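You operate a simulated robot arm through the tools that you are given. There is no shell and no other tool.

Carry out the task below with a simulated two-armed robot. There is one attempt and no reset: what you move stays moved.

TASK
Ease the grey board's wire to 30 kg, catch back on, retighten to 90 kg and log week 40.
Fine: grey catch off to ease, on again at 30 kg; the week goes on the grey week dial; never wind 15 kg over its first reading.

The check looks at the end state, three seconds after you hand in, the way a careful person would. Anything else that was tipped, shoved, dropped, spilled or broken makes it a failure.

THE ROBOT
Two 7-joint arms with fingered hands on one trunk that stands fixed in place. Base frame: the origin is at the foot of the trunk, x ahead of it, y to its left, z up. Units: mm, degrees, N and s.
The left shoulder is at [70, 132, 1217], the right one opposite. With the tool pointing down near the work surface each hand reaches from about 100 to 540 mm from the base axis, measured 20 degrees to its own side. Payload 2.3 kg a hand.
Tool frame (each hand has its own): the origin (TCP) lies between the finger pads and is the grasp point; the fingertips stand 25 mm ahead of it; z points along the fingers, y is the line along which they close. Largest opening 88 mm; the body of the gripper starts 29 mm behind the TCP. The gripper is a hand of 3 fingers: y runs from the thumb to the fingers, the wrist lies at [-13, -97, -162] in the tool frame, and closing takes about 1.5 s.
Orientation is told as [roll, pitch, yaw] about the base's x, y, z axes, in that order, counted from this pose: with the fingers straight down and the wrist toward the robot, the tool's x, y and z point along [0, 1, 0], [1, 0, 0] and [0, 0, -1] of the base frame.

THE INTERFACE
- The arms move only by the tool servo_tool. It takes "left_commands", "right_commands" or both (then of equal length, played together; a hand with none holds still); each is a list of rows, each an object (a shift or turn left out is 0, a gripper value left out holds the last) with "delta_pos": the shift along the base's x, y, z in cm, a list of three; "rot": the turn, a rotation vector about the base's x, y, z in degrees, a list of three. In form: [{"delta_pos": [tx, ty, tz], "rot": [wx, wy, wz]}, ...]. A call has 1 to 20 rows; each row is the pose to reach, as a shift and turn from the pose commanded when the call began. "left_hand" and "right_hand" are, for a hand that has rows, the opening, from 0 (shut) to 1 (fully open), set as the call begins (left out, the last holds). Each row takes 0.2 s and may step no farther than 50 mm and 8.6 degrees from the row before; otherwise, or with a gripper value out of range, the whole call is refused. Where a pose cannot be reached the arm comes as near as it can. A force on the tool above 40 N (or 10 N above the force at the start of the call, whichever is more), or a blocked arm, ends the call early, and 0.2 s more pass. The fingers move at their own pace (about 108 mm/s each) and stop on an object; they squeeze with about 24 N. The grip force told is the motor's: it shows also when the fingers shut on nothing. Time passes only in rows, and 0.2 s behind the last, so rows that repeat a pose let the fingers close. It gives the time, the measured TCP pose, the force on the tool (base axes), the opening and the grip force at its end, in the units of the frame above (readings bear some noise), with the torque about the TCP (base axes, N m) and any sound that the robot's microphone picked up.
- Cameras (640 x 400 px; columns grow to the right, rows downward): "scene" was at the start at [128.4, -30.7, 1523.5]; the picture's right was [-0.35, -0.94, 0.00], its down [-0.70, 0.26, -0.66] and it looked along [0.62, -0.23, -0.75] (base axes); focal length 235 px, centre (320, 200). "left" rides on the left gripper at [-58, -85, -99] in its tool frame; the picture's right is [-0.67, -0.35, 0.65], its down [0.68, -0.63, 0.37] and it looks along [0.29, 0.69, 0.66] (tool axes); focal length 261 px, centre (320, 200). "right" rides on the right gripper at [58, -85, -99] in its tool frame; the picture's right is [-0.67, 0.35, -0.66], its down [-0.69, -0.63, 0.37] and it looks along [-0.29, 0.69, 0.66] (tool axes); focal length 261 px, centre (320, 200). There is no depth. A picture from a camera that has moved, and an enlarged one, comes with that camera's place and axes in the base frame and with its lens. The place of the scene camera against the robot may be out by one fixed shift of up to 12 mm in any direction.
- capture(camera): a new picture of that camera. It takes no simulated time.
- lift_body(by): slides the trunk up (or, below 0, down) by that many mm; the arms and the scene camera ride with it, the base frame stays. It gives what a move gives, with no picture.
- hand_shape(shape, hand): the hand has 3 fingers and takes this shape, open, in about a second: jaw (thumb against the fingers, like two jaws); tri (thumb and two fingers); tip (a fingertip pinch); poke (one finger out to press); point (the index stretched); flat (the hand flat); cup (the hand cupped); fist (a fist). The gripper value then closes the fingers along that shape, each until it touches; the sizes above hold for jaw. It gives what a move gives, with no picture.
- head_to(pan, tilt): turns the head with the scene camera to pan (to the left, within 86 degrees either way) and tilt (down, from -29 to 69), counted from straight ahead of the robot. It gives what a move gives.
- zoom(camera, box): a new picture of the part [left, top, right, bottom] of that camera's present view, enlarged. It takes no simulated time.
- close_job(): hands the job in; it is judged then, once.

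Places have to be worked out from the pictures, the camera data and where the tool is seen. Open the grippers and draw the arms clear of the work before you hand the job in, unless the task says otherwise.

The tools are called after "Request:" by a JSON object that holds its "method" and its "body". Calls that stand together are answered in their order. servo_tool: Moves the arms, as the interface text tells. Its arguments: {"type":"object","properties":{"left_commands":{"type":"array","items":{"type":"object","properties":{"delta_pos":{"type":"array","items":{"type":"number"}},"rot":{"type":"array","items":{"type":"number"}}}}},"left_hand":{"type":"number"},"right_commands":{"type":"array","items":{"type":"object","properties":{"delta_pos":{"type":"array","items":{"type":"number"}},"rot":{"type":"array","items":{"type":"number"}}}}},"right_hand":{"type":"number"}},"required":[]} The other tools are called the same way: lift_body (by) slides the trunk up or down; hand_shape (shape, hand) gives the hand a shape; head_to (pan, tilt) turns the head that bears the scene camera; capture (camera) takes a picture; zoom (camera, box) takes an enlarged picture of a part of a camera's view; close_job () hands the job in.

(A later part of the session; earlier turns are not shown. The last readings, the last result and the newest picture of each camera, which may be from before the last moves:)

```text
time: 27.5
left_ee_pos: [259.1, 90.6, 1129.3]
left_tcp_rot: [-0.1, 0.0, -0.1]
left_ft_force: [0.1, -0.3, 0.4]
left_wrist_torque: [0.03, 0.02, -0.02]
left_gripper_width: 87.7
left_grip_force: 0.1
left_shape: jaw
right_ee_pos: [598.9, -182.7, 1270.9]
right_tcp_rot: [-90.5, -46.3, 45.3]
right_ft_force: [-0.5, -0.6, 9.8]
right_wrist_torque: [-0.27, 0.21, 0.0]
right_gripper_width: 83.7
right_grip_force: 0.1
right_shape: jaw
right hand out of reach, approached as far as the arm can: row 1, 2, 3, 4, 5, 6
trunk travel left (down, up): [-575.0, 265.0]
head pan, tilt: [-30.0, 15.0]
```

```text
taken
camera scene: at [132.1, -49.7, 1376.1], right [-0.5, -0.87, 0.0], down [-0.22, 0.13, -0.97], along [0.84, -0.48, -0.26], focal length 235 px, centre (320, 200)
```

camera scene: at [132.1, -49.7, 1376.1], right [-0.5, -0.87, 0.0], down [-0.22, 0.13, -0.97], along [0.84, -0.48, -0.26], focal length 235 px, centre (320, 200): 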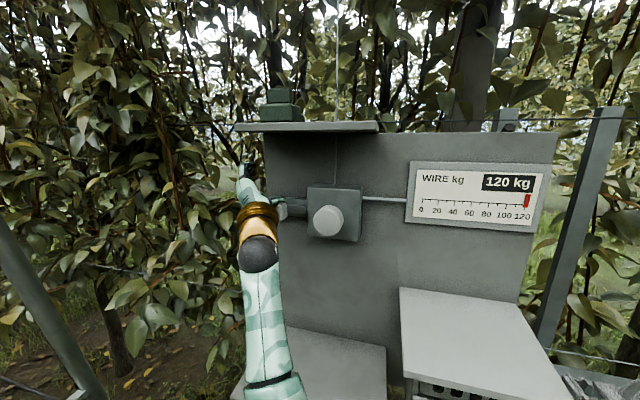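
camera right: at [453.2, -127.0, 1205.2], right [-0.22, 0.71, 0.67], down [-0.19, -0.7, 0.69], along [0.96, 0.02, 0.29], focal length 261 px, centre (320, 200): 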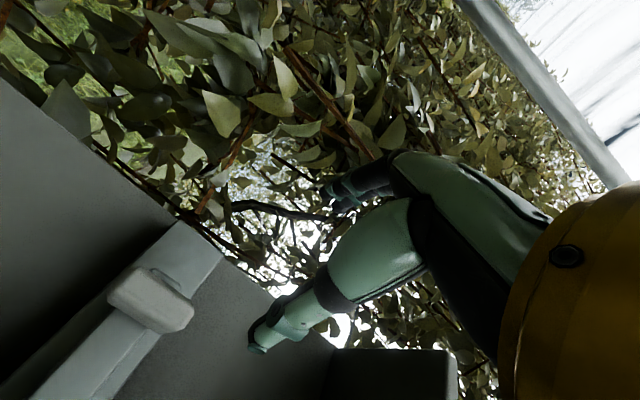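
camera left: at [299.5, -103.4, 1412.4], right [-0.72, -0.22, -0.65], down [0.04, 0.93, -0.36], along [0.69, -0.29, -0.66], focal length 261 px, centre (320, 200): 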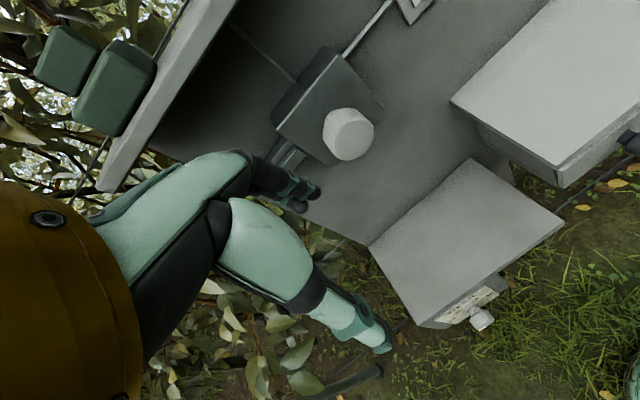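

The hand drifted in and the thumb now rests lightly on top of the catch tab (about 10 N up), which locates the tab top near [590,-195,1240]. I'll ease straight up and back at once, then check.

Request:
{"method": "servo_tool", "body": {"right_commands": [{"delta_pos": [-0.5, 0, 1.0]}, {"delta_pos": [-1.5, 0.3, 2.0]}, {"delta_pos": [-3, 0.6, 3.0]}, {"delta_pos": [-5, 0.6, 4.0]}]}}

Request:
{"method": "capture", "body": {"camera": "scene"}}

Request:
{"method": "capture", "body": {"camera": "right"}}

```text
time: 28.5
left_ee_pos: [259.6, 89.1, 1128.7]
left_tcp_rot: [0.0, -0.1, -0.1]
left_ft_force: [0.7, 0.3, -0.6]
left_wrist_torque: [0.0, -0.01, 0.01]
left_gripper_width: 87.8
left_grip_force: 0.0
left_shape: jaw
right_ee_pos: [569.8, -183.6, 1321.8]
right_tcp_rot: [-90.0, -46.0, 45.0]
right_ft_force: [-0.2, -0.5, 0.3]
right_wrist_torque: [0.04, 0.01, -0.01]
right_gripper_width: 87.7
right_grip_force: 0.0
right_shape: jaw
right hand out of reach, approached as far as the arm can: row 2, 3, 4
trunk travel left (down, up): [-575.0, 265.0]
head pan, tilt: [-30.0, 15.0]
```

```text
taken
camera scene: at [135.5, -50.1, 1375.5], right [-0.5, -0.87, 0.0], down [-0.22, 0.13, -0.97], along [0.84, -0.48, -0.26], focal length 235 px, centre (320, 200)
```

scene: 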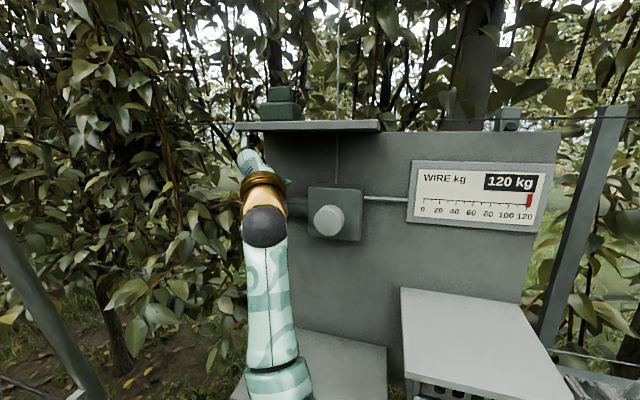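

```text
taken
camera right: at [486.1, -125.7, 1220.8], right [-0.63, 0.29, 0.72], down [-0.4, -0.92, 0.02], along [0.66, -0.27, 0.7], focal length 261 px, centre (320, 200)
```

right: 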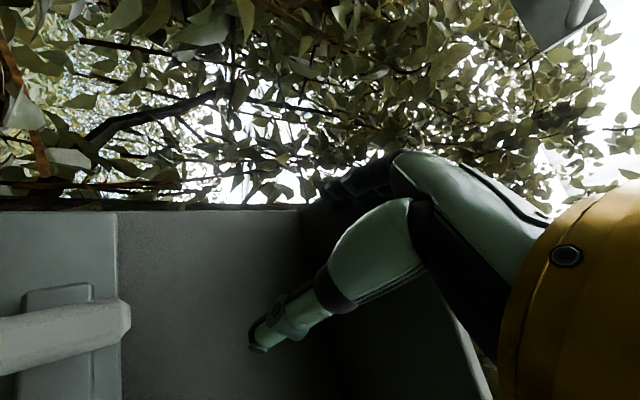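

The hand is free again at [570,-184,1322]. The elbow appears locked straight; a sideways move to the left (away from the board) should let it flex, so I'll try that in small steps.

Request:
{"method": "servo_tool", "body": {"right_commands": [{"delta_pos": [-1.0, 1.5, -0.5]}, {"delta_pos": [-2.0, 3.0, -1.0]}, {"delta_pos": [-3.2, 4.5, -1.5]}, {"delta_pos": [-4.5, 6.0, -2.0]}]}}

Request:
{"method": "capture", "body": {"camera": "scene"}}

```text
time: 29.5
left_ee_pos: [259.5, 90.3, 1127.8]
left_tcp_rot: [-0.1, 0.0, -0.1]
left_ft_force: [-0.4, -0.4, -0.3]
left_wrist_torque: [-0.01, 0.01, 0.02]
left_gripper_width: 87.6
left_grip_force: 0.1
left_shape: jaw
right_ee_pos: [567.1, -147.7, 1339.2]
right_tcp_rot: [-90.1, -46.0, 45.0]
right_ft_force: [0.6, 0.6, 0.2]
right_wrist_torque: [-0.03, 0.02, 0.01]
right_gripper_width: 87.6
right_grip_force: 0.1
right_shape: jaw
right hand out of reach, approached as far as the arm can: row 1, 2, 3, 4
trunk travel left (down, up): [-575.0, 265.0]
head pan, tilt: [-30.0, 15.0]
```

```text
taken
camera scene: at [135.6, -49.9, 1375.5], right [-0.5, -0.87, 0.0], down [-0.22, 0.13, -0.97], along [0.84, -0.48, -0.26], focal length 235 px, centre (320, 200)
```

scene: 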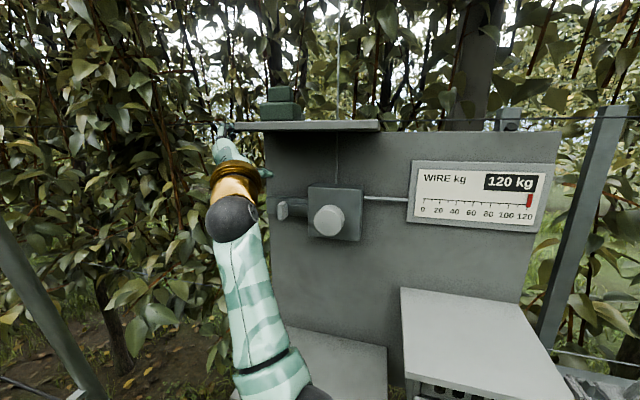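

Still stretched and now near the shelf edge, so I'll lower the trunk 150 mm, which carries the hand straight down in front of the board (clear of tab and knob), then slide it up and back out of the work area.

Request:
{"method": "lift_body", "body": {"by": -150}}

Request:
{"method": "servo_tool", "body": {"right_commands": [{"delta_pos": [-2.5, 0, 2.0]}, {"delta_pos": [-5.0, 0, 4.0]}, {"delta_pos": [-7.5, 0, 6.0]}, {"delta_pos": [-10, 0, 7.5]}, {"delta_pos": [-12.5, -0.5, 8.5]}]}}

Request:
{"method": "capture", "body": {"camera": "scene"}}

```text
time: 31.2
left_ee_pos: [260.5, 89.9, 978.3]
left_tcp_rot: [-0.1, 0.0, -0.2]
left_ft_force: [0.5, 0.4, 0.5]
left_wrist_torque: [0.01, -0.02, 0.03]
left_gripper_width: 87.8
left_grip_force: 0.0
left_shape: jaw
right_ee_pos: [567.6, -147.8, 1188.3]
right_tcp_rot: [-89.9, -46.1, 45.0]
right_ft_force: [0.5, -0.3, 0.4]
right_wrist_torque: [-0.01, 0.01, 0.0]
right_gripper_width: 87.8
right_grip_force: 0.1
right_shape: jaw
trunk travel left (down, up): [-425.0, 415.0]
head pan, tilt: [-30.0, 15.0]
```

```text
time: 32.4
left_ee_pos: [259.3, 89.8, 977.4]
left_tcp_rot: [0.0, 0.0, -0.1]
left_ft_force: [0.4, 0.0, -0.1]
left_wrist_torque: [0.03, -0.04, -0.02]
left_gripper_width: 87.8
left_grip_force: 0.0
left_shape: jaw
right_ee_pos: [447.0, -164.9, 1290.6]
right_tcp_rot: [-89.1, -45.9, 43.9]
right_ft_force: [-0.7, 0.0, -0.5]
right_wrist_torque: [0.02, 0.01, 0.0]
right_gripper_width: 87.7
right_grip_force: 0.1
right_shape: jaw
right hand out of reach, approached as far as the arm can: row 1, 2, 3, 4, 5
trunk travel left (down, up): [-425.0, 415.0]
head pan, tilt: [-30.0, 15.0]
```

```text
taken
camera scene: at [134.9, -50.5, 1225.6], right [-0.5, -0.87, 0.0], down [-0.22, 0.13, -0.97], along [0.84, -0.48, -0.26], focal length 235 px, centre (320, 200)
```

scene: 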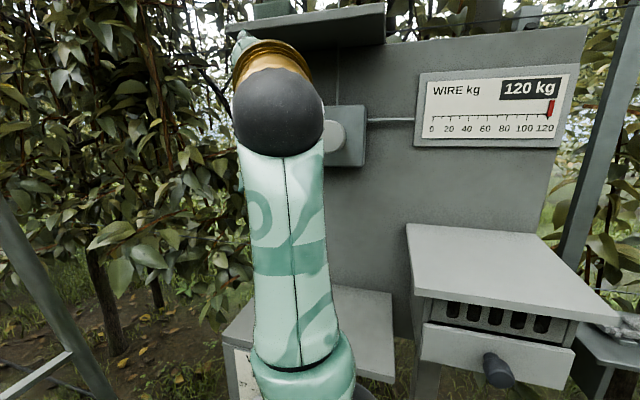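

The hand is now clear of the board at [447,-165,1291]. To reset the arm to its natural elbow-out shape, I'll raise the trunk 150 mm and turn the hand back to fingers-down in free space.

Request:
{"method": "lift_body", "body": {"by": 150}}

Request:
{"method": "servo_tool", "body": {"right_commands": [{"delta_pos": [-0.6, 0.7, -2.1], "rot": [5.8, 5.8, 0]}, {"delta_pos": [-1.2, 1.4, -4.2], "rot": [11.6, 11.6, 0]}, {"delta_pos": [-1.8, 2.1, -6.3], "rot": [17.3, 17.3, 0]}, {"delta_pos": [-2.4, 2.9, -8.4], "rot": [23.1, 23.1, 0]}, {"delta_pos": [-3.0, 3.6, -10.5], "rot": [28.9, 28.9, 0]}, {"delta_pos": [-3.6, 4.3, -12.5], "rot": [34.7, 34.7, 0]}, {"delta_pos": [-4.2, 5.0, -14.6], "rot": [40.5, 40.5, 0]}, {"delta_pos": [-4.8, 5.0, -16.7], "rot": [46.3, 46.3, 0]}, {"delta_pos": [-5.4, 5.0, -18.8], "rot": [52, 52, 0]}, {"delta_pos": [-6.0, 5.0, -20.9], "rot": [57.8, 57.8, 0]}, {"delta_pos": [-7.5, 4.0, -22.5], "rot": [63.6, 63.6, 0]}]}}

Request:
{"method": "capture", "body": {"camera": "scene"}}

```text
time: 34.2
left_ee_pos: [260.3, 92.0, 1128.3]
left_tcp_rot: [0.0, -0.1, -0.1]
left_ft_force: [0.0, 0.6, -0.3]
left_wrist_torque: [-0.01, 0.0, 0.0]
left_gripper_width: 87.4
left_grip_force: 0.1
left_shape: jaw
right_ee_pos: [444.5, -164.9, 1443.4]
right_tcp_rot: [-89.4, -46.3, 44.0]
right_ft_force: [-0.1, -0.1, 0.1]
right_wrist_torque: [-0.02, -0.04, -0.02]
right_gripper_width: 87.8
right_grip_force: 0.2
right_shape: jaw
trunk travel left (down, up): [-575.0, 265.0]
head pan, tilt: [-30.0, 15.0]
```

```text
time: 36.6
left_ee_pos: [261.1, 90.1, 1128.2]
left_tcp_rot: [0.1, 0.0, -0.1]
left_ft_force: [-0.7, -0.1, 0.3]
left_wrist_torque: [-0.02, -0.02, -0.02]
left_gripper_width: 87.8
left_grip_force: 0.0
left_shape: jaw
right_ee_pos: [377.0, -122.9, 1232.7]
right_tcp_rot: [0.7, 0.0, -1.5]
right_ft_force: [0.1, -0.6, -0.7]
right_wrist_torque: [0.01, 0.01, -0.03]
right_gripper_width: 87.9
right_grip_force: 0.1
right_shape: jaw
right hand out of reach, approached as far as the arm can: row 1, 2, 3, 4, 10, 11
trunk travel left (down, up): [-575.0, 265.0]
head pan, tilt: [-30.0, 15.0]
```

```text
taken
camera scene: at [135.0, -50.4, 1375.5], right [-0.5, -0.87, 0.0], down [-0.22, 0.13, -0.97], along [0.84, -0.48, -0.26], focal length 235 px, centre (320, 200)
```

scene: 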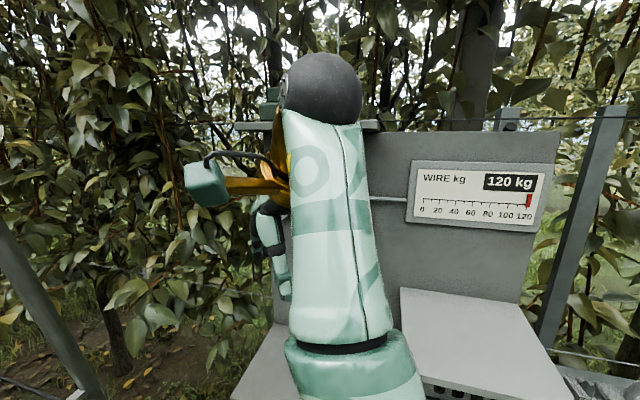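

Fingers are down again at [377,-123,1233]. I'll move right and down toward the starting-type posture, staying above the right-hand cupboard top (z≈1061).

Request:
{"method": "servo_tool", "body": {"right_commands": [{"delta_pos": [-1.5, -3.4, -1.4]}, {"delta_pos": [-3.0, -6.8, -2.8]}, {"delta_pos": [-4.5, -10.2, -4.2]}, {"delta_pos": [-6.0, -13.6, -5.6]}, {"delta_pos": [-7.5, -17.0, -7.0]}, {"delta_pos": [-9.0, -20.4, -8.0]}, {"delta_pos": [-10.5, -23, -8.0]}]}}

Request:
{"method": "capture", "body": {"camera": "scene"}}

```text
time: 38.2
left_ee_pos: [260.0, 88.5, 1128.6]
left_tcp_rot: [0.0, 0.0, -0.1]
left_ft_force: [-0.2, -0.4, 0.1]
left_wrist_torque: [0.0, 0.01, -0.01]
left_gripper_width: 87.4
left_grip_force: 0.0
left_shape: jaw
right_ee_pos: [269.4, -346.7, 1152.2]
right_tcp_rot: [0.0, 0.0, -0.9]
right_ft_force: [0.5, -0.3, 0.0]
right_wrist_torque: [-0.01, -0.02, -0.05]
right_gripper_width: 87.9
right_grip_force: 0.0
right_shape: jaw
right hand out of reach, approached as far as the arm can: row 1, 2, 3, 4
trunk travel left (down, up): [-575.0, 265.0]
head pan, tilt: [-30.0, 15.0]
```

```text
taken
camera scene: at [135.3, -51.8, 1375.5], right [-0.5, -0.87, 0.0], down [-0.22, 0.13, -0.97], along [0.84, -0.48, -0.26], focal length 235 px, centre (320, 200)
```

scene: 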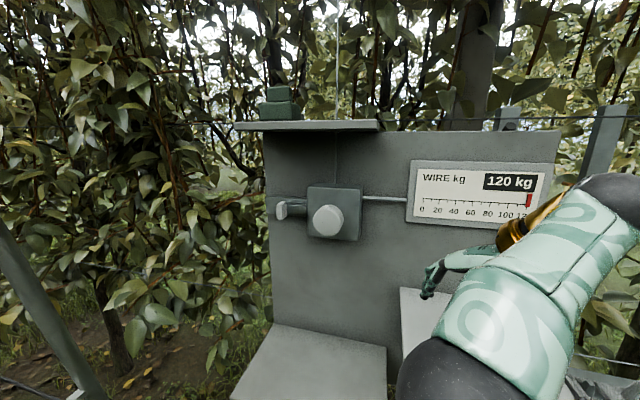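

The arm is bent again at [269,-347,1152]. Now I'll turn the hand to the wrist-below forward pose at a place that keeps the wrist within its shell (higher up, right of the box, clear of the board).

Request:
{"method": "servo_tool", "body": {"right_commands": [{"delta_pos": [0.5, -0.2, 1.7], "rot": [-2.93, -7.08, -2.93]}, {"delta_pos": [0.9, -0.4, 3.3], "rot": [-5.86, -14.15, -5.86]}, {"delta_pos": [1.4, -0.5, 5.0], "rot": [-8.8, -21.23, -8.8]}, {"delta_pos": [1.9, -0.7, 6.6], "rot": [-11.73, -28.31, -11.73]}, {"delta_pos": [2.3, -0.9, 8.3], "rot": [-14.66, -35.39, -14.66]}, {"delta_pos": [2.8, -1.1, 9.9], "rot": [-17.59, -42.46, -17.59]}, {"delta_pos": [3.3, -1.2, 11.6], "rot": [-20.52, -49.54, -20.52]}, {"delta_pos": [3.7, -1.4, 13.2], "rot": [-23.45, -56.62, -23.45]}, {"delta_pos": [4.2, -1.6, 14.9], "rot": [-26.39, -63.7, -26.39]}, {"delta_pos": [4.7, -1.8, 16.5], "rot": [-29.32, -70.78, -29.32]}, {"delta_pos": [5.1, -1.9, 18.2], "rot": [-32.25, -77.85, -32.25]}, {"delta_pos": [5.6, -2.1, 19.8], "rot": [-35.18, -84.93, -35.18]}]}}

Request:
{"method": "capture", "body": {"camera": "scene"}}

```text
time: 40.8
left_ee_pos: [261.6, 89.6, 1128.0]
left_tcp_rot: [0.1, 0.2, -0.1]
left_ft_force: [1.1, 0.0, 0.4]
left_wrist_torque: [-0.01, 0.01, 0.03]
left_gripper_width: 87.5
left_grip_force: 0.1
left_shape: jaw
right_ee_pos: [327.2, -365.8, 1350.2]
right_tcp_rot: [95.8, -89.0, -140.9]
right_ft_force: [0.5, 0.4, 0.6]
right_wrist_torque: [-0.02, 0.02, -0.01]
right_gripper_width: 87.9
right_grip_force: 0.1
right_shape: jaw
trunk travel left (down, up): [-575.0, 265.0]
head pan, tilt: [-30.0, 15.0]
```

```text
taken
camera scene: at [136.8, -50.2, 1375.4], right [-0.5, -0.87, 0.0], down [-0.22, 0.13, -0.97], along [0.84, -0.48, -0.26], focal length 235 px, centre (320, 200)
```

scene: 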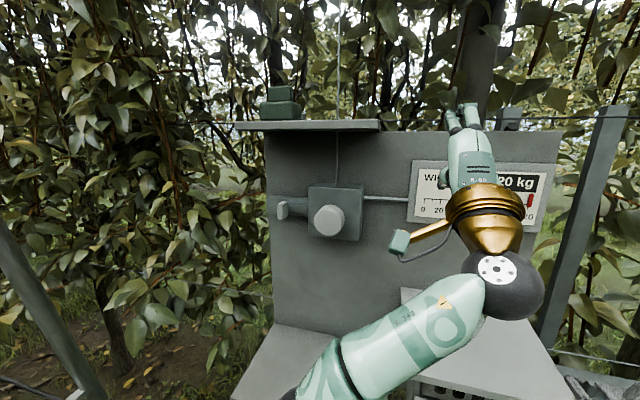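

That pose was reached fully ([327,-366,1350], pointing at the board). I'll lower the trunk 80 mm, then slide in from the right toward the knob at its height, with the open fingers above and below it.

Request:
{"method": "lift_body", "body": {"by": -80}}

Request:
{"method": "servo_tool", "body": {"right_commands": [{"delta_pos": [2.7, 0.6, -2.2]}, {"delta_pos": [5.5, 1.2, -4.5]}, {"delta_pos": [7.7, 3.2, -4.5]}, {"delta_pos": [9.9, 5.3, -4.5]}]}}

Request:
{"method": "capture", "body": {"camera": "scene"}}

Request:
{"method": "capture", "body": {"camera": "right"}}

```text
time: 42.0
left_ee_pos: [260.8, 90.4, 1048.1]
left_tcp_rot: [0.0, 0.0, -0.1]
left_ft_force: [1.1, -0.5, 1.5]
left_wrist_torque: [0.02, -0.01, -0.01]
left_gripper_width: 87.8
left_grip_force: 0.1
left_shape: jaw
right_ee_pos: [326.5, -366.1, 1270.9]
right_tcp_rot: [91.1, -89.0, -136.1]
right_ft_force: [0.5, 0.5, 0.2]
right_wrist_torque: [-0.04, -0.03, 0.02]
right_gripper_width: 87.6
right_grip_force: 0.0
right_shape: jaw
trunk travel left (down, up): [-495.0, 345.0]
head pan, tilt: [-30.0, 15.0]
```

```text
time: 43.0
left_ee_pos: [260.4, 90.7, 1048.3]
left_tcp_rot: [0.0, 0.2, -0.1]
left_ft_force: [-0.5, 0.7, -0.2]
left_wrist_torque: [0.01, 0.01, 0.02]
left_gripper_width: 87.6
left_grip_force: 0.2
left_shape: jaw
right_ee_pos: [432.6, -328.2, 1229.2]
right_tcp_rot: [91.8, -89.0, -136.7]
right_ft_force: [0.4, 0.9, -0.1]
right_wrist_torque: [0.0, -0.01, 0.0]
right_gripper_width: 88.0
right_grip_force: 0.2
right_shape: jaw
right hand out of reach, approached as far as the arm can: row 4
trunk travel left (down, up): [-495.0, 345.0]
head pan, tilt: [-30.0, 15.0]
```

```text
taken
camera scene: at [136.7, -50.1, 1295.4], right [-0.5, -0.87, 0.0], down [-0.23, 0.13, -0.97], along [0.84, -0.48, -0.26], focal length 235 px, centre (320, 200)
```

scene: 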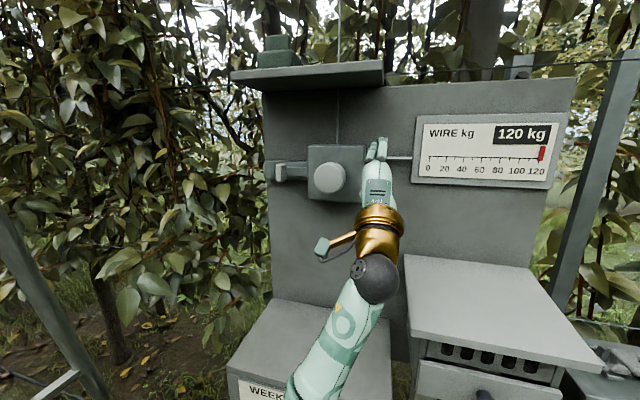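

```text
taken
camera right: at [403.4, -216.7, 1144.1], right [-0.94, -0.01, 0.34], down [-0.22, -0.74, -0.64], along [0.26, -0.68, 0.69], focal length 261 px, centre (320, 200)
```

right: 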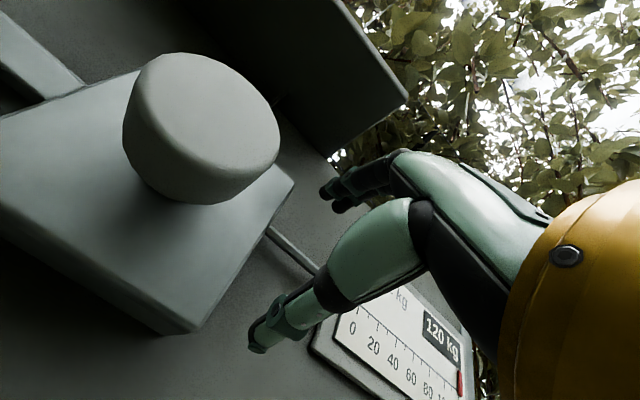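

The wrist stalls when pointing squarely at the board, but with fingers above and below the knob the hand can come in at a slant (yaw about -20° instead of -45°) and still grip well. I'll turn 25° and slide partway in toward the knob, then look.

Request:
{"method": "servo_tool", "body": {"right_commands": [{"delta_pos": [-0.5, 0.4, -0.1], "rot": [0, 0, 8.3]}, {"delta_pos": [-0.9, 0.7, -0.2], "rot": [0, 0, 16.6]}, {"delta_pos": [-0.9, 0.8, -0.4], "rot": [0, 0, 25]}, {"delta_pos": [0.2, 2.0, -0.4], "rot": [0, 0, 25]}]}}

Request:
{"method": "capture", "body": {"camera": "scene"}}

Request:
{"method": "capture", "body": {"camera": "right"}}

```text
time: 44.0
left_ee_pos: [261.4, 90.0, 1048.7]
left_tcp_rot: [-0.1, 0.1, -0.1]
left_ft_force: [-0.1, -0.7, -1.5]
left_wrist_torque: [0.01, -0.01, 0.0]
left_gripper_width: 87.6
left_grip_force: 0.1
left_shape: jaw
right_ee_pos: [433.7, -309.4, 1225.8]
right_tcp_rot: [91.0, -89.1, -110.9]
right_ft_force: [0.3, 0.4, -0.3]
right_wrist_torque: [-0.01, 0.05, -0.03]
right_gripper_width: 87.4
right_grip_force: 0.0
right_shape: jaw
trunk travel left (down, up): [-495.0, 345.0]
head pan, tilt: [-30.0, 15.0]
```

```text
taken
camera scene: at [136.8, -49.6, 1295.4], right [-0.5, -0.87, 0.0], down [-0.23, 0.13, -0.97], along [0.84, -0.48, -0.26], focal length 235 px, centre (320, 200)
```

scene: 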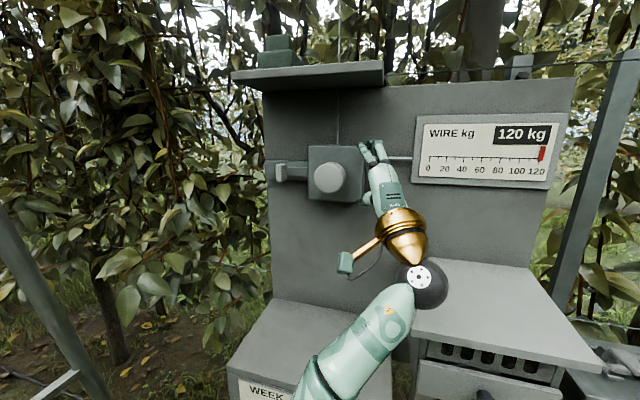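

```text
taken
camera right: at [360.7, -219.3, 1141.0], right [-0.85, -0.41, 0.34], down [0.11, -0.76, -0.64], along [0.52, -0.5, 0.69], focal length 261 px, centre (320, 200)
```

right: 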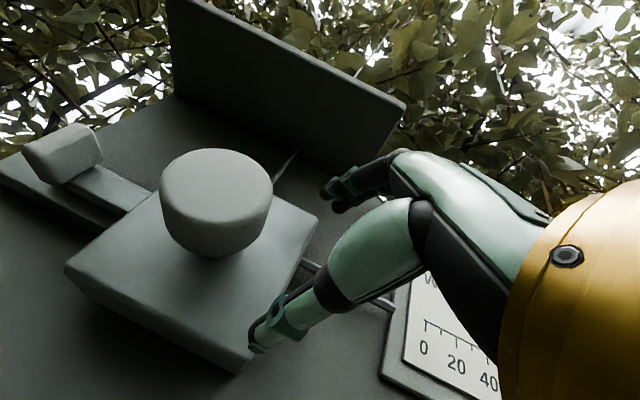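

Reached, and this gives a clear view of knob and catch. I'll zoom both cameras on the tab to measure it, since the catch has to come off first.

Request:
{"method": "zoom", "body": {"camera": "scene", "box": [260, 130, 400, 217]}}

Request:
{"method": "zoom", "body": {"camera": "right", "box": [0, 100, 160, 200]}}

Request:
{"method": "zoom", "body": {"camera": "right", "box": [140, 130, 380, 280]}}

```text
4.57 times, centred on (330, 174) of scene
camera zoom: at [136.8, -49.6, 1295.4], right [-0.5, -0.87, 0.0], down [-0.23, 0.13, -0.97], along [0.84, -0.48, -0.26], focal length 1075 px, centre (274, 321)
```

zoom: 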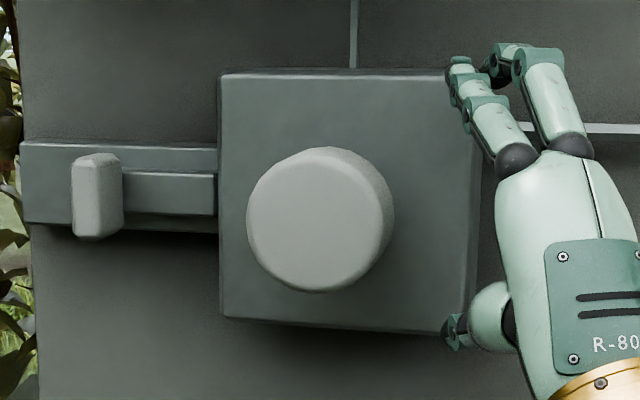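

```text
4.00 times, centred on (80, 150) of right
camera zoom: at [360.7, -219.3, 1141.0], right [-0.85, -0.41, 0.34], down [0.11, -0.76, -0.64], along [0.52, -0.5, 0.69], focal length 1043 px, centre (1280, 400)
```

zoom: 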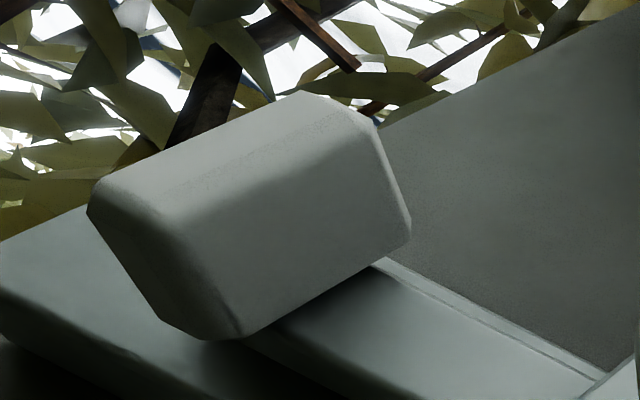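

```text
2.67 times, centred on (260, 205) of right
camera zoom: at [360.7, -219.3, 1141.0], right [-0.85, -0.41, 0.34], down [0.11, -0.76, -0.64], along [0.52, -0.5, 0.69], focal length 695 px, centre (480, 187)
```

zoom: 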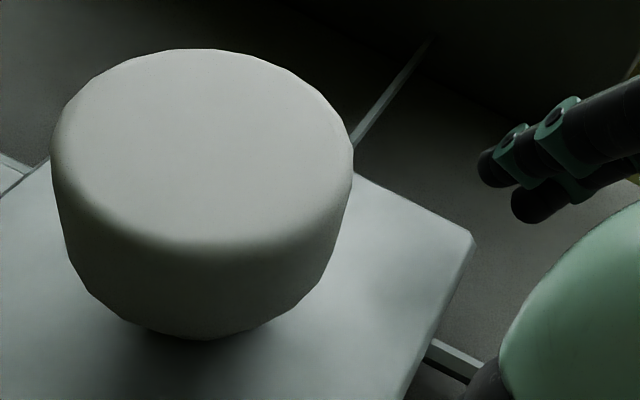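

Triangulating both cameras: the tab stands out at n·p 544–567, e 247–262, z 1204–1242, so its centre is near [560,-210,1223]. I'll back off from the box, pass in front of the knob and stand off from the tab with the hand still open.

Request:
{"method": "servo_tool", "body": {"right_commands": [{"delta_pos": [-2.0, 0.6, -0.1]}, {"delta_pos": [-3.8, 1.2, -0.2]}, {"delta_pos": [-2.6, 3.4, -0.2]}, {"delta_pos": [-1.1, 5.6, -0.2]}, {"delta_pos": [1.0, 7.8, -0.2]}, {"delta_pos": [3.1, 9.9, -0.2]}]}}

Request:
{"method": "capture", "body": {"camera": "scene"}}

```text
time: 45.4
left_ee_pos: [257.6, 90.7, 1048.1]
left_tcp_rot: [-0.1, -0.2, 0.0]
left_ft_force: [-0.4, 0.3, -0.4]
left_wrist_torque: [-0.01, 0.0, 0.0]
left_gripper_width: 87.6
left_grip_force: 0.1
left_shape: jaw
right_ee_pos: [481.0, -257.5, 1238.8]
right_tcp_rot: [93.5, -89.0, -113.4]
right_ft_force: [-6.7, 2.1, -8.7]
right_wrist_torque: [0.09, 0.24, -0.01]
right_gripper_width: 87.7
right_grip_force: 0.0
right_shape: jaw
right hand out of reach, approached as far as the arm can: row 3, 4, 5, 6
trunk travel left (down, up): [-495.0, 345.0]
head pan, tilt: [-30.0, 15.0]
```

```text
taken
camera scene: at [133.1, -49.9, 1295.5], right [-0.5, -0.87, 0.0], down [-0.22, 0.13, -0.97], along [0.84, -0.48, -0.26], focal length 235 px, centre (320, 200)
```

scene: 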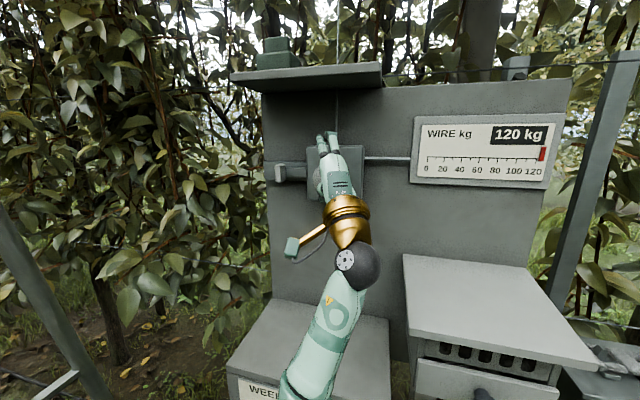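

The cross path was too tight, so the arm ended with the knob between the open fingers at [481,-258,1239], the thumb just touching its underside (about 9 N). That's workable: I'll lower 13 mm to centre the hand, then slide left with the knob passing between the fingers toward the tab.

Request:
{"method": "servo_tool", "body": {"right_commands": [{"delta_pos": [0.0, 0.0, -0.7]}, {"delta_pos": [0.2, 0.2, -1.4]}, {"delta_pos": [0.2, 0.2, -1.4]}]}}

Request:
{"method": "zoom", "body": {"camera": "scene", "box": [260, 110, 420, 210]}}

Request:
{"method": "capture", "body": {"camera": "right"}}

```text
time: 46.2
left_ee_pos: [260.0, 89.4, 1047.0]
left_tcp_rot: [0.0, 0.0, -0.1]
left_ft_force: [-0.8, 0.5, -0.5]
left_wrist_torque: [-0.01, 0.03, 0.04]
left_gripper_width: 87.9
left_grip_force: 0.0
left_shape: jaw
right_ee_pos: [486.6, -258.6, 1225.7]
right_tcp_rot: [93.3, -89.2, -113.3]
right_ft_force: [-0.4, -0.4, -0.8]
right_wrist_torque: [-0.01, 0.01, -0.01]
right_gripper_width: 88.2
right_grip_force: 0.2
right_shape: jaw
right hand out of reach, approached as far as the arm can: row 2, 3
trunk travel left (down, up): [-495.0, 345.0]
head pan, tilt: [-30.0, 15.0]
```

```text
4.00 times, centred on (340, 160) of scene
camera zoom: at [135.7, -49.8, 1295.6], right [-0.5, -0.87, 0.0], down [-0.22, 0.13, -0.97], along [0.84, -0.48, -0.26], focal length 940 px, centre (240, 360)
```

zoom: 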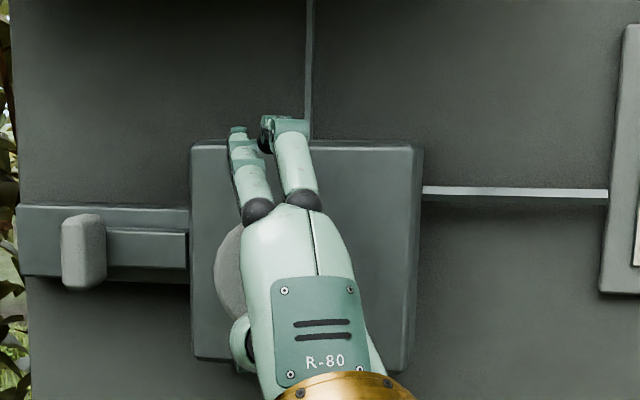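

```text
taken
camera right: at [413.3, -170.1, 1141.7], right [-0.85, -0.41, 0.34], down [0.11, -0.76, -0.64], along [0.52, -0.5, 0.69], focal length 261 px, centre (320, 200)
```

right: 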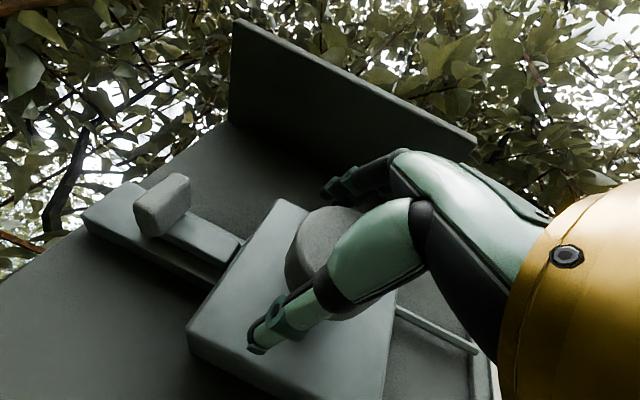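

The hand is centred on the knob with no contact. Now I'll slide it left along the board so the knob leaves the gap and the tab enters it.

Request:
{"method": "servo_tool", "body": {"right_commands": [{"delta_pos": [1.5, 1.6, -0.1]}, {"delta_pos": [3.0, 3.2, -0.2]}, {"delta_pos": [4.5, 4.8, -0.3]}, {"delta_pos": [5.9, 6.3, -0.3]}, {"delta_pos": [5.9, 6.3, -0.3]}]}}

Request:
{"method": "zoom", "body": {"camera": "scene", "box": [230, 110, 390, 210]}}

Request:
{"method": "capture", "body": {"camera": "right"}}

```text
time: 47.4
left_ee_pos: [261.0, 89.5, 1048.1]
left_tcp_rot: [0.0, -0.1, -0.2]
left_ft_force: [0.7, -0.8, -1.3]
left_wrist_torque: [0.01, -0.02, 0.0]
left_gripper_width: 87.4
left_grip_force: 0.1
left_shape: jaw
right_ee_pos: [558.8, -210.8, 1230.0]
right_tcp_rot: [91.4, -88.9, -111.4]
right_ft_force: [-0.1, -0.1, -0.2]
right_wrist_torque: [0.0, 0.01, 0.0]
right_gripper_width: 88.4
right_grip_force: 0.0
right_shape: jaw
right hand out of reach, approached as far as the arm can: row 1, 2, 3, 4, 5
trunk travel left (down, up): [-495.0, 345.0]
head pan, tilt: [-30.0, 15.0]
```

```text
4.00 times, centred on (310, 160) of scene
camera zoom: at [135.8, -50.3, 1295.5], right [-0.5, -0.87, 0.0], down [-0.22, 0.13, -0.97], along [0.84, -0.48, -0.26], focal length 940 px, centre (360, 360)
```

zoom: 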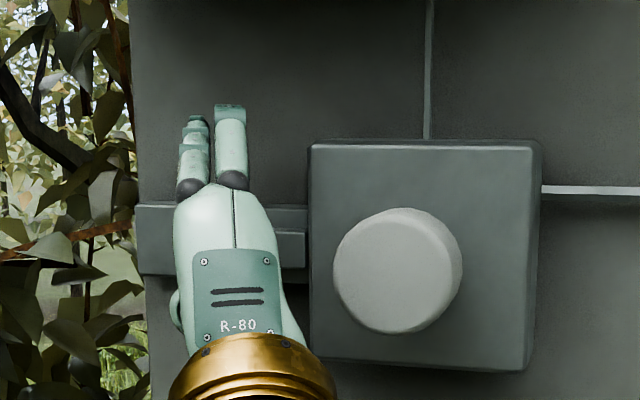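

```text
taken
camera right: at [484.5, -121.2, 1146.2], right [-0.85, -0.41, 0.34], down [0.11, -0.76, -0.64], along [0.52, -0.5, 0.69], focal length 261 px, centre (320, 200)
```

right: 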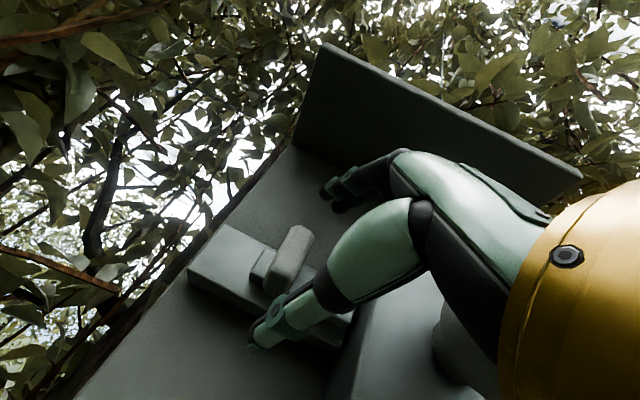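

The hand is at [559,-211,1230] with the tab between thumb and fingers. I'll zoom in to check alignment before closing.

Request:
{"method": "zoom", "body": {"camera": "right", "box": [180, 160, 420, 360]}}

Request:
{"method": "zoom", "body": {"camera": "scene", "box": [255, 125, 335, 200]}}

```text
2.00 times, centred on (300, 260) of right
camera zoom: at [484.5, -121.2, 1146.2], right [-0.85, -0.41, 0.34], down [0.11, -0.76, -0.64], along [0.52, -0.5, 0.69], focal length 521 px, centre (360, 80)
```

zoom: 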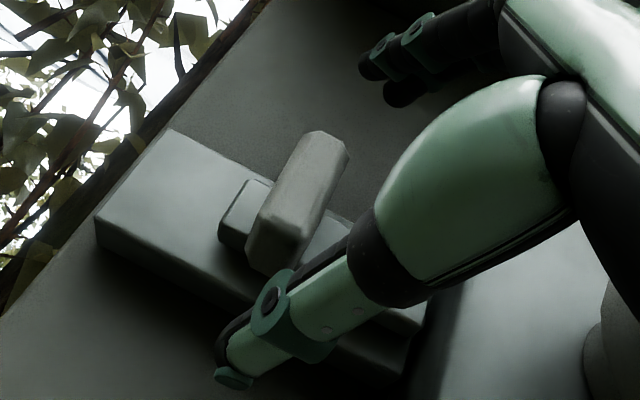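

```text
5.33 times, centred on (295, 162) of scene
camera zoom: at [135.8, -50.3, 1295.5], right [-0.5, -0.87, 0.0], down [-0.22, 0.13, -0.97], along [0.84, -0.48, -0.26], focal length 1254 px, centre (453, 400)
```

zoom: 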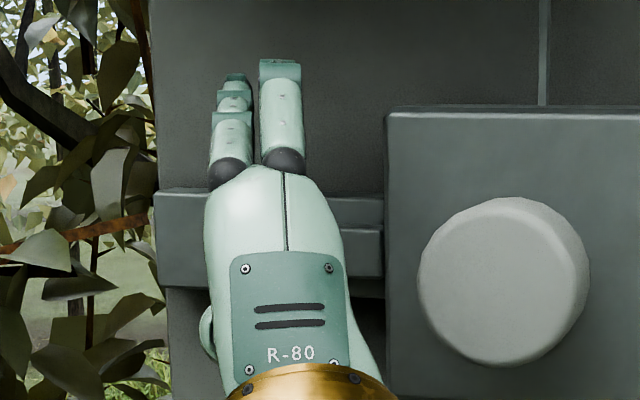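

The tab sits just about at the fingertip mid-plane, a touch left and about 6 mm lower. I'll nudge left and down, then close on the tab.

Request:
{"method": "servo_tool", "body": {"right_commands": [{"delta_pos": [0.2, 0.25, -0.4]}, {"delta_pos": [0.25, 0.3, -0.7]}, {"delta_pos": [0.25, 0.3, -0.7]}]}}

Request:
{"method": "zoom", "body": {"camera": "right", "box": [180, 160, 420, 360]}}

```text
time: 48.2
left_ee_pos: [261.3, 89.6, 1048.3]
left_tcp_rot: [-0.1, -0.1, 0.0]
left_ft_force: [0.1, -0.8, 1.1]
left_wrist_torque: [0.02, -0.01, -0.02]
left_gripper_width: 87.4
left_grip_force: 0.1
left_shape: jaw
right_ee_pos: [562.6, -210.5, 1225.7]
right_tcp_rot: [91.0, -89.0, -111.0]
right_ft_force: [-0.6, -0.3, 0.5]
right_wrist_torque: [0.0, 0.01, 0.03]
right_gripper_width: 88.1
right_grip_force: 0.1
right_shape: jaw
right hand out of reach, approached as far as the arm can: row 2, 3
trunk travel left (down, up): [-495.0, 345.0]
head pan, tilt: [-30.0, 15.0]
```

```text
2.00 times, centred on (300, 260) of right
camera zoom: at [488.6, -120.2, 1140.6], right [-0.85, -0.41, 0.34], down [0.11, -0.76, -0.64], along [0.52, -0.5, 0.69], focal length 521 px, centre (360, 80)
```

zoom: 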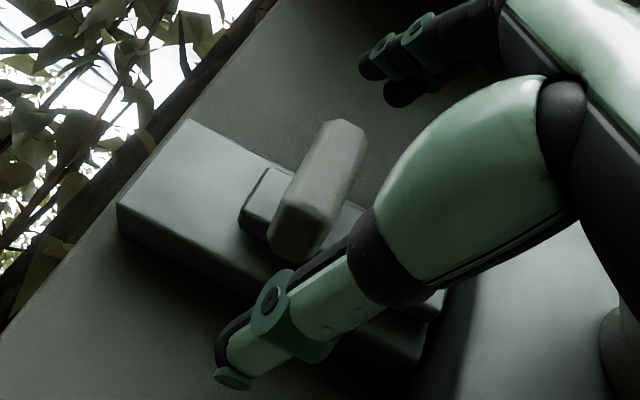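

The tab is now lined up with the fingertip mid-plane at [563,-211,1226]. I'll close the hand on it, holding position.

Request:
{"method": "servo_tool", "body": {"right_commands": [{"delta_pos": [0, 0, 0]}, {"delta_pos": [0, 0, 0]}, {"delta_pos": [0, 0, 0]}, {"delta_pos": [0, 0, 0]}, {"delta_pos": [0, 0, 0]}, {"delta_pos": [0, 0, 0]}, {"delta_pos": [0, 0, 0]}, {"delta_pos": [0, 0, 0]}], "right_hand": 0}}

Request:
{"method": "zoom", "body": {"camera": "right", "box": [180, 160, 420, 360]}}

Request:
{"method": "zoom", "body": {"camera": "scene", "box": [240, 110, 400, 210]}}

```text
time: 50.0
left_ee_pos: [260.6, 90.6, 1048.5]
left_tcp_rot: [0.0, 0.0, -0.1]
left_ft_force: [0.0, 0.0, -0.8]
left_wrist_torque: [-0.04, 0.05, 0.02]
left_gripper_width: 87.9
left_grip_force: 0.0
left_shape: jaw
right_ee_pos: [560.6, -210.9, 1224.6]
right_tcp_rot: [90.2, -89.0, -110.2]
right_ft_force: [0.5, -0.6, 0.0]
right_wrist_torque: [0.03, -0.06, 0.0]
right_gripper_width: 30.0
right_grip_force: 23.9
right_shape: jaw
trunk travel left (down, up): [-495.0, 345.0]
head pan, tilt: [-30.0, 15.0]
```

```text
2.00 times, centred on (300, 260) of right
camera zoom: at [488.6, -120.7, 1140.5], right [-0.85, -0.41, 0.34], down [0.11, -0.76, -0.64], along [0.52, -0.51, 0.69], focal length 521 px, centre (360, 80)
```

zoom: 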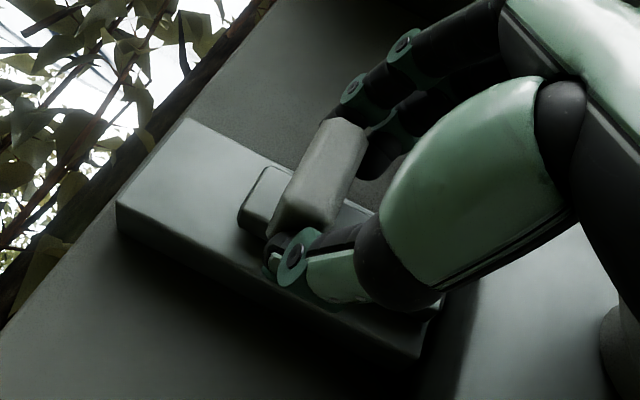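

```text
4.00 times, centred on (320, 160) of scene
camera zoom: at [136.0, -50.5, 1295.4], right [-0.5, -0.87, 0.0], down [-0.22, 0.13, -0.97], along [0.84, -0.48, -0.26], focal length 940 px, centre (320, 360)
```

zoom: 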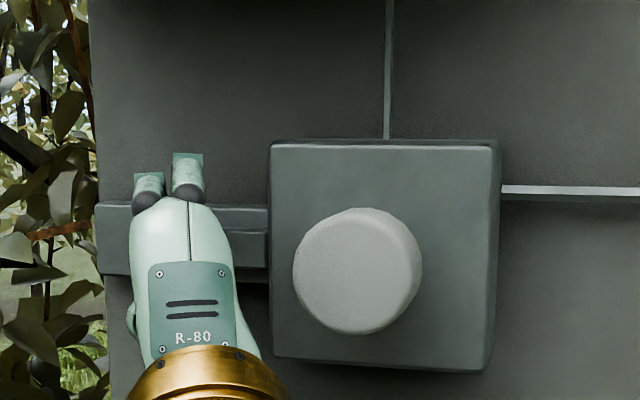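

The tab is gripped (30 mm wide, 24 N). I'll try sliding it left along the bar by about 10 mm and watch the force and gauge.

Request:
{"method": "servo_tool", "body": {"right_commands": [{"delta_pos": [0.25, 0.25, 0]}, {"delta_pos": [0.5, 0.5, 0]}, {"delta_pos": [0.75, 0.75, 0]}]}}

Request:
{"method": "zoom", "body": {"camera": "right", "box": [180, 160, 420, 360]}}

Request:
{"method": "zoom", "body": {"camera": "scene", "box": [240, 110, 400, 210]}}

```text
time: 50.8
left_ee_pos: [260.7, 89.6, 1047.6]
left_tcp_rot: [0.1, 0.0, -0.1]
left_ft_force: [0.6, -0.9, -0.3]
left_wrist_torque: [0.03, -0.01, -0.03]
left_gripper_width: 87.6
left_grip_force: 0.1
left_shape: jaw
right_ee_pos: [569.8, -202.6, 1225.1]
right_tcp_rot: [88.8, -89.0, -108.6]
right_ft_force: [-1.1, 0.4, -1.9]
right_wrist_torque: [-0.03, 0.0, 0.02]
right_gripper_width: 29.7
right_grip_force: 23.7
right_shape: jaw
trunk travel left (down, up): [-495.0, 345.0]
head pan, tilt: [-30.0, 15.0]
```

```text
2.00 times, centred on (300, 260) of right
camera zoom: at [496.0, -113.3, 1140.8], right [-0.85, -0.41, 0.34], down [0.11, -0.76, -0.64], along [0.52, -0.51, 0.69], focal length 521 px, centre (360, 80)
```

zoom: 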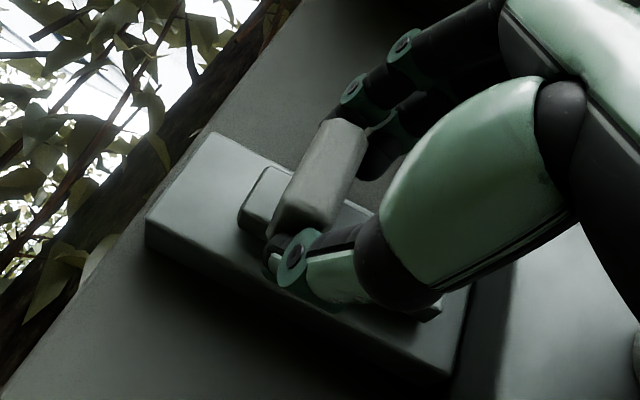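

```text
4.00 times, centred on (320, 160) of scene
camera zoom: at [135.7, -50.5, 1295.4], right [-0.5, -0.87, 0.0], down [-0.22, 0.13, -0.97], along [0.84, -0.48, -0.26], focal length 940 px, centre (320, 360)
```

zoom: 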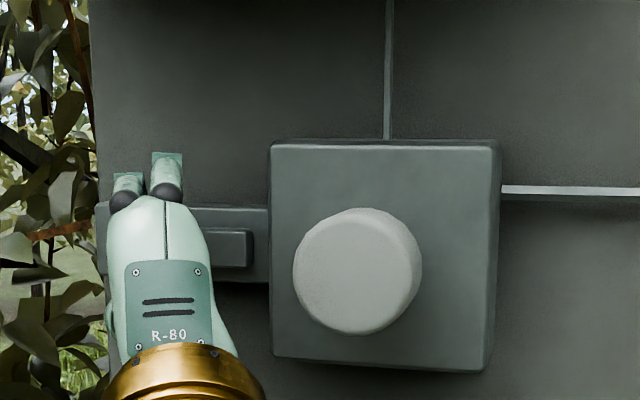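

It slides left freely (only ~2 N) and the bolt has left the box. I'll continue left in small steps to find the off stop.

Request:
{"method": "servo_tool", "body": {"right_commands": [{"delta_pos": [0.2, 0.2, 0]}, {"delta_pos": [0.4, 0.4, 0]}, {"delta_pos": [0.6, 0.6, 0]}]}}

Request:
{"method": "zoom", "body": {"camera": "right", "box": [180, 160, 420, 360]}}

Request:
{"method": "capture", "body": {"camera": "scene"}}

```text
time: 51.6
left_ee_pos: [260.3, 88.8, 1048.1]
left_tcp_rot: [0.0, 0.1, -0.1]
left_ft_force: [-1.4, 0.1, -0.3]
left_wrist_torque: [0.0, -0.01, -0.02]
left_gripper_width: 87.7
left_grip_force: 0.1
left_shape: jaw
right_ee_pos: [574.9, -197.8, 1224.7]
right_tcp_rot: [91.4, -88.9, -111.3]
right_ft_force: [1.6, -1.6, 2.2]
right_wrist_torque: [0.01, -0.09, -0.03]
right_gripper_width: 29.7
right_grip_force: 23.6
right_shape: jaw
trunk travel left (down, up): [-495.0, 345.0]
head pan, tilt: [-30.0, 15.0]
```

```text
2.00 times, centred on (300, 260) of right
camera zoom: at [501.4, -107.7, 1140.5], right [-0.85, -0.41, 0.34], down [0.11, -0.76, -0.64], along [0.52, -0.51, 0.69], focal length 521 px, centre (360, 80)
```

zoom: 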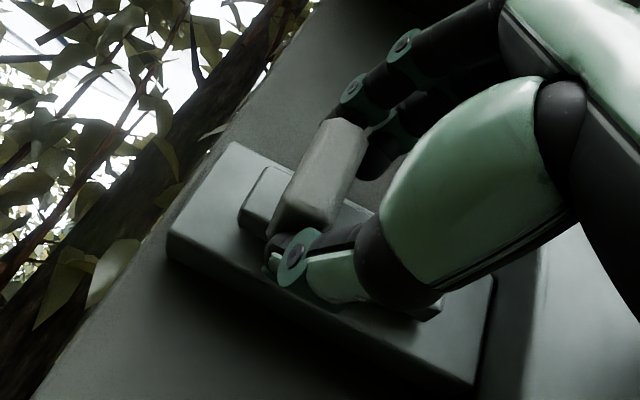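

```text
taken
camera scene: at [135.8, -51.0, 1295.5], right [-0.5, -0.87, 0.0], down [-0.22, 0.13, -0.97], along [0.84, -0.48, -0.26], focal length 235 px, centre (320, 200)
```

scene: 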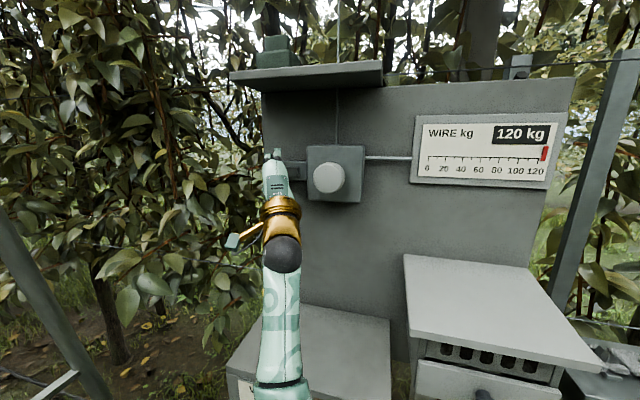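

Moved 19 mm so far with little force, and the gauge still reads 120. I'll go a little further to find the stop.

Request:
{"method": "servo_tool", "body": {"right_commands": [{"delta_pos": [0.2, 0.2, 0]}, {"delta_pos": [0.4, 0.4, 0]}, {"delta_pos": [0.55, 0.55, 0]}]}}

Request:
{"method": "zoom", "body": {"camera": "right", "box": [180, 160, 420, 360]}}

Request:
{"method": "zoom", "body": {"camera": "scene", "box": [240, 110, 400, 210]}}

```text
time: 52.4
left_ee_pos: [260.6, 89.4, 1047.6]
left_tcp_rot: [0.1, 0.0, -0.2]
left_ft_force: [0.9, 0.1, -0.5]
left_wrist_torque: [-0.01, 0.03, 0.04]
left_gripper_width: 88.0
left_grip_force: 0.0
left_shape: jaw
right_ee_pos: [580.8, -191.9, 1224.8]
right_tcp_rot: [89.8, -89.1, -109.6]
right_ft_force: [0.3, -0.7, 0.2]
right_wrist_torque: [0.06, -0.08, -0.05]
right_gripper_width: 29.9
right_grip_force: 24.1
right_shape: jaw
trunk travel left (down, up): [-495.0, 345.0]
head pan, tilt: [-30.0, 15.0]
```

```text
2.00 times, centred on (300, 260) of right
camera zoom: at [506.8, -102.5, 1140.4], right [-0.85, -0.41, 0.34], down [0.11, -0.76, -0.64], along [0.52, -0.5, 0.69], focal length 521 px, centre (360, 80)
```

zoom: 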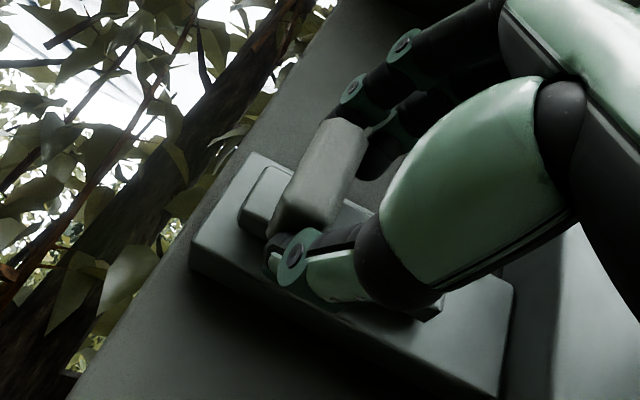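

```text
4.00 times, centred on (320, 160) of scene
camera zoom: at [135.8, -50.6, 1295.4], right [-0.5, -0.87, 0.0], down [-0.22, 0.13, -0.97], along [0.84, -0.48, -0.26], focal length 940 px, centre (320, 360)
```

zoom: 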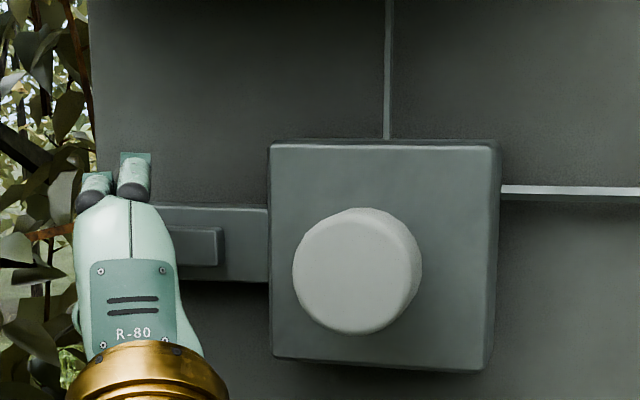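

Now 28 mm and still free; the slider is nearing the end of its track. A few mm more to feel for the stop.

Request:
{"method": "servo_tool", "body": {"right_commands": [{"delta_pos": [0.15, 0.15, 0]}, {"delta_pos": [0.3, 0.3, 0]}, {"delta_pos": [0.45, 0.45, 0]}]}}

Request:
{"method": "zoom", "body": {"camera": "right", "box": [180, 160, 420, 360]}}

```text
time: 53.2
left_ee_pos: [260.9, 92.1, 1047.7]
left_tcp_rot: [-0.2, -0.1, 0.1]
left_ft_force: [-0.4, -0.5, -0.2]
left_wrist_torque: [0.0, 0.02, 0.01]
left_gripper_width: 87.6
left_grip_force: 0.1
left_shape: jaw
right_ee_pos: [583.6, -189.1, 1225.5]
right_tcp_rot: [94.7, -89.2, -114.6]
right_ft_force: [-1.0, 2.6, -0.9]
right_wrist_torque: [0.05, 0.0, 0.01]
right_gripper_width: 30.0
right_grip_force: 24.4
right_shape: jaw
right hand out of reach, approached as far as the arm can: row 2, 3
trunk travel left (down, up): [-495.0, 345.0]
head pan, tilt: [-30.0, 15.0]
```

```text
2.00 times, centred on (300, 260) of right
camera zoom: at [509.5, -100.4, 1140.3], right [-0.84, -0.41, 0.34], down [0.12, -0.76, -0.64], along [0.52, -0.5, 0.69], focal length 521 px, centre (360, 80)
```

zoom: 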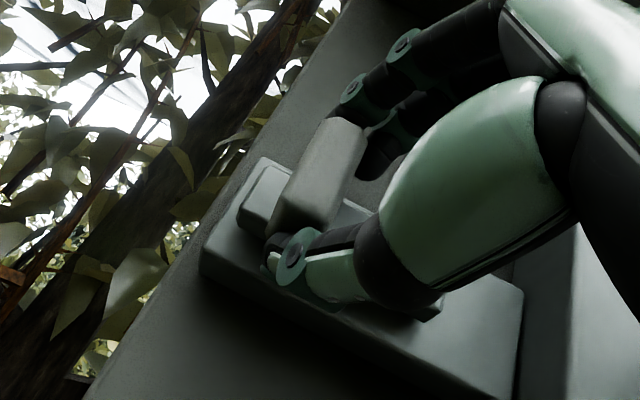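

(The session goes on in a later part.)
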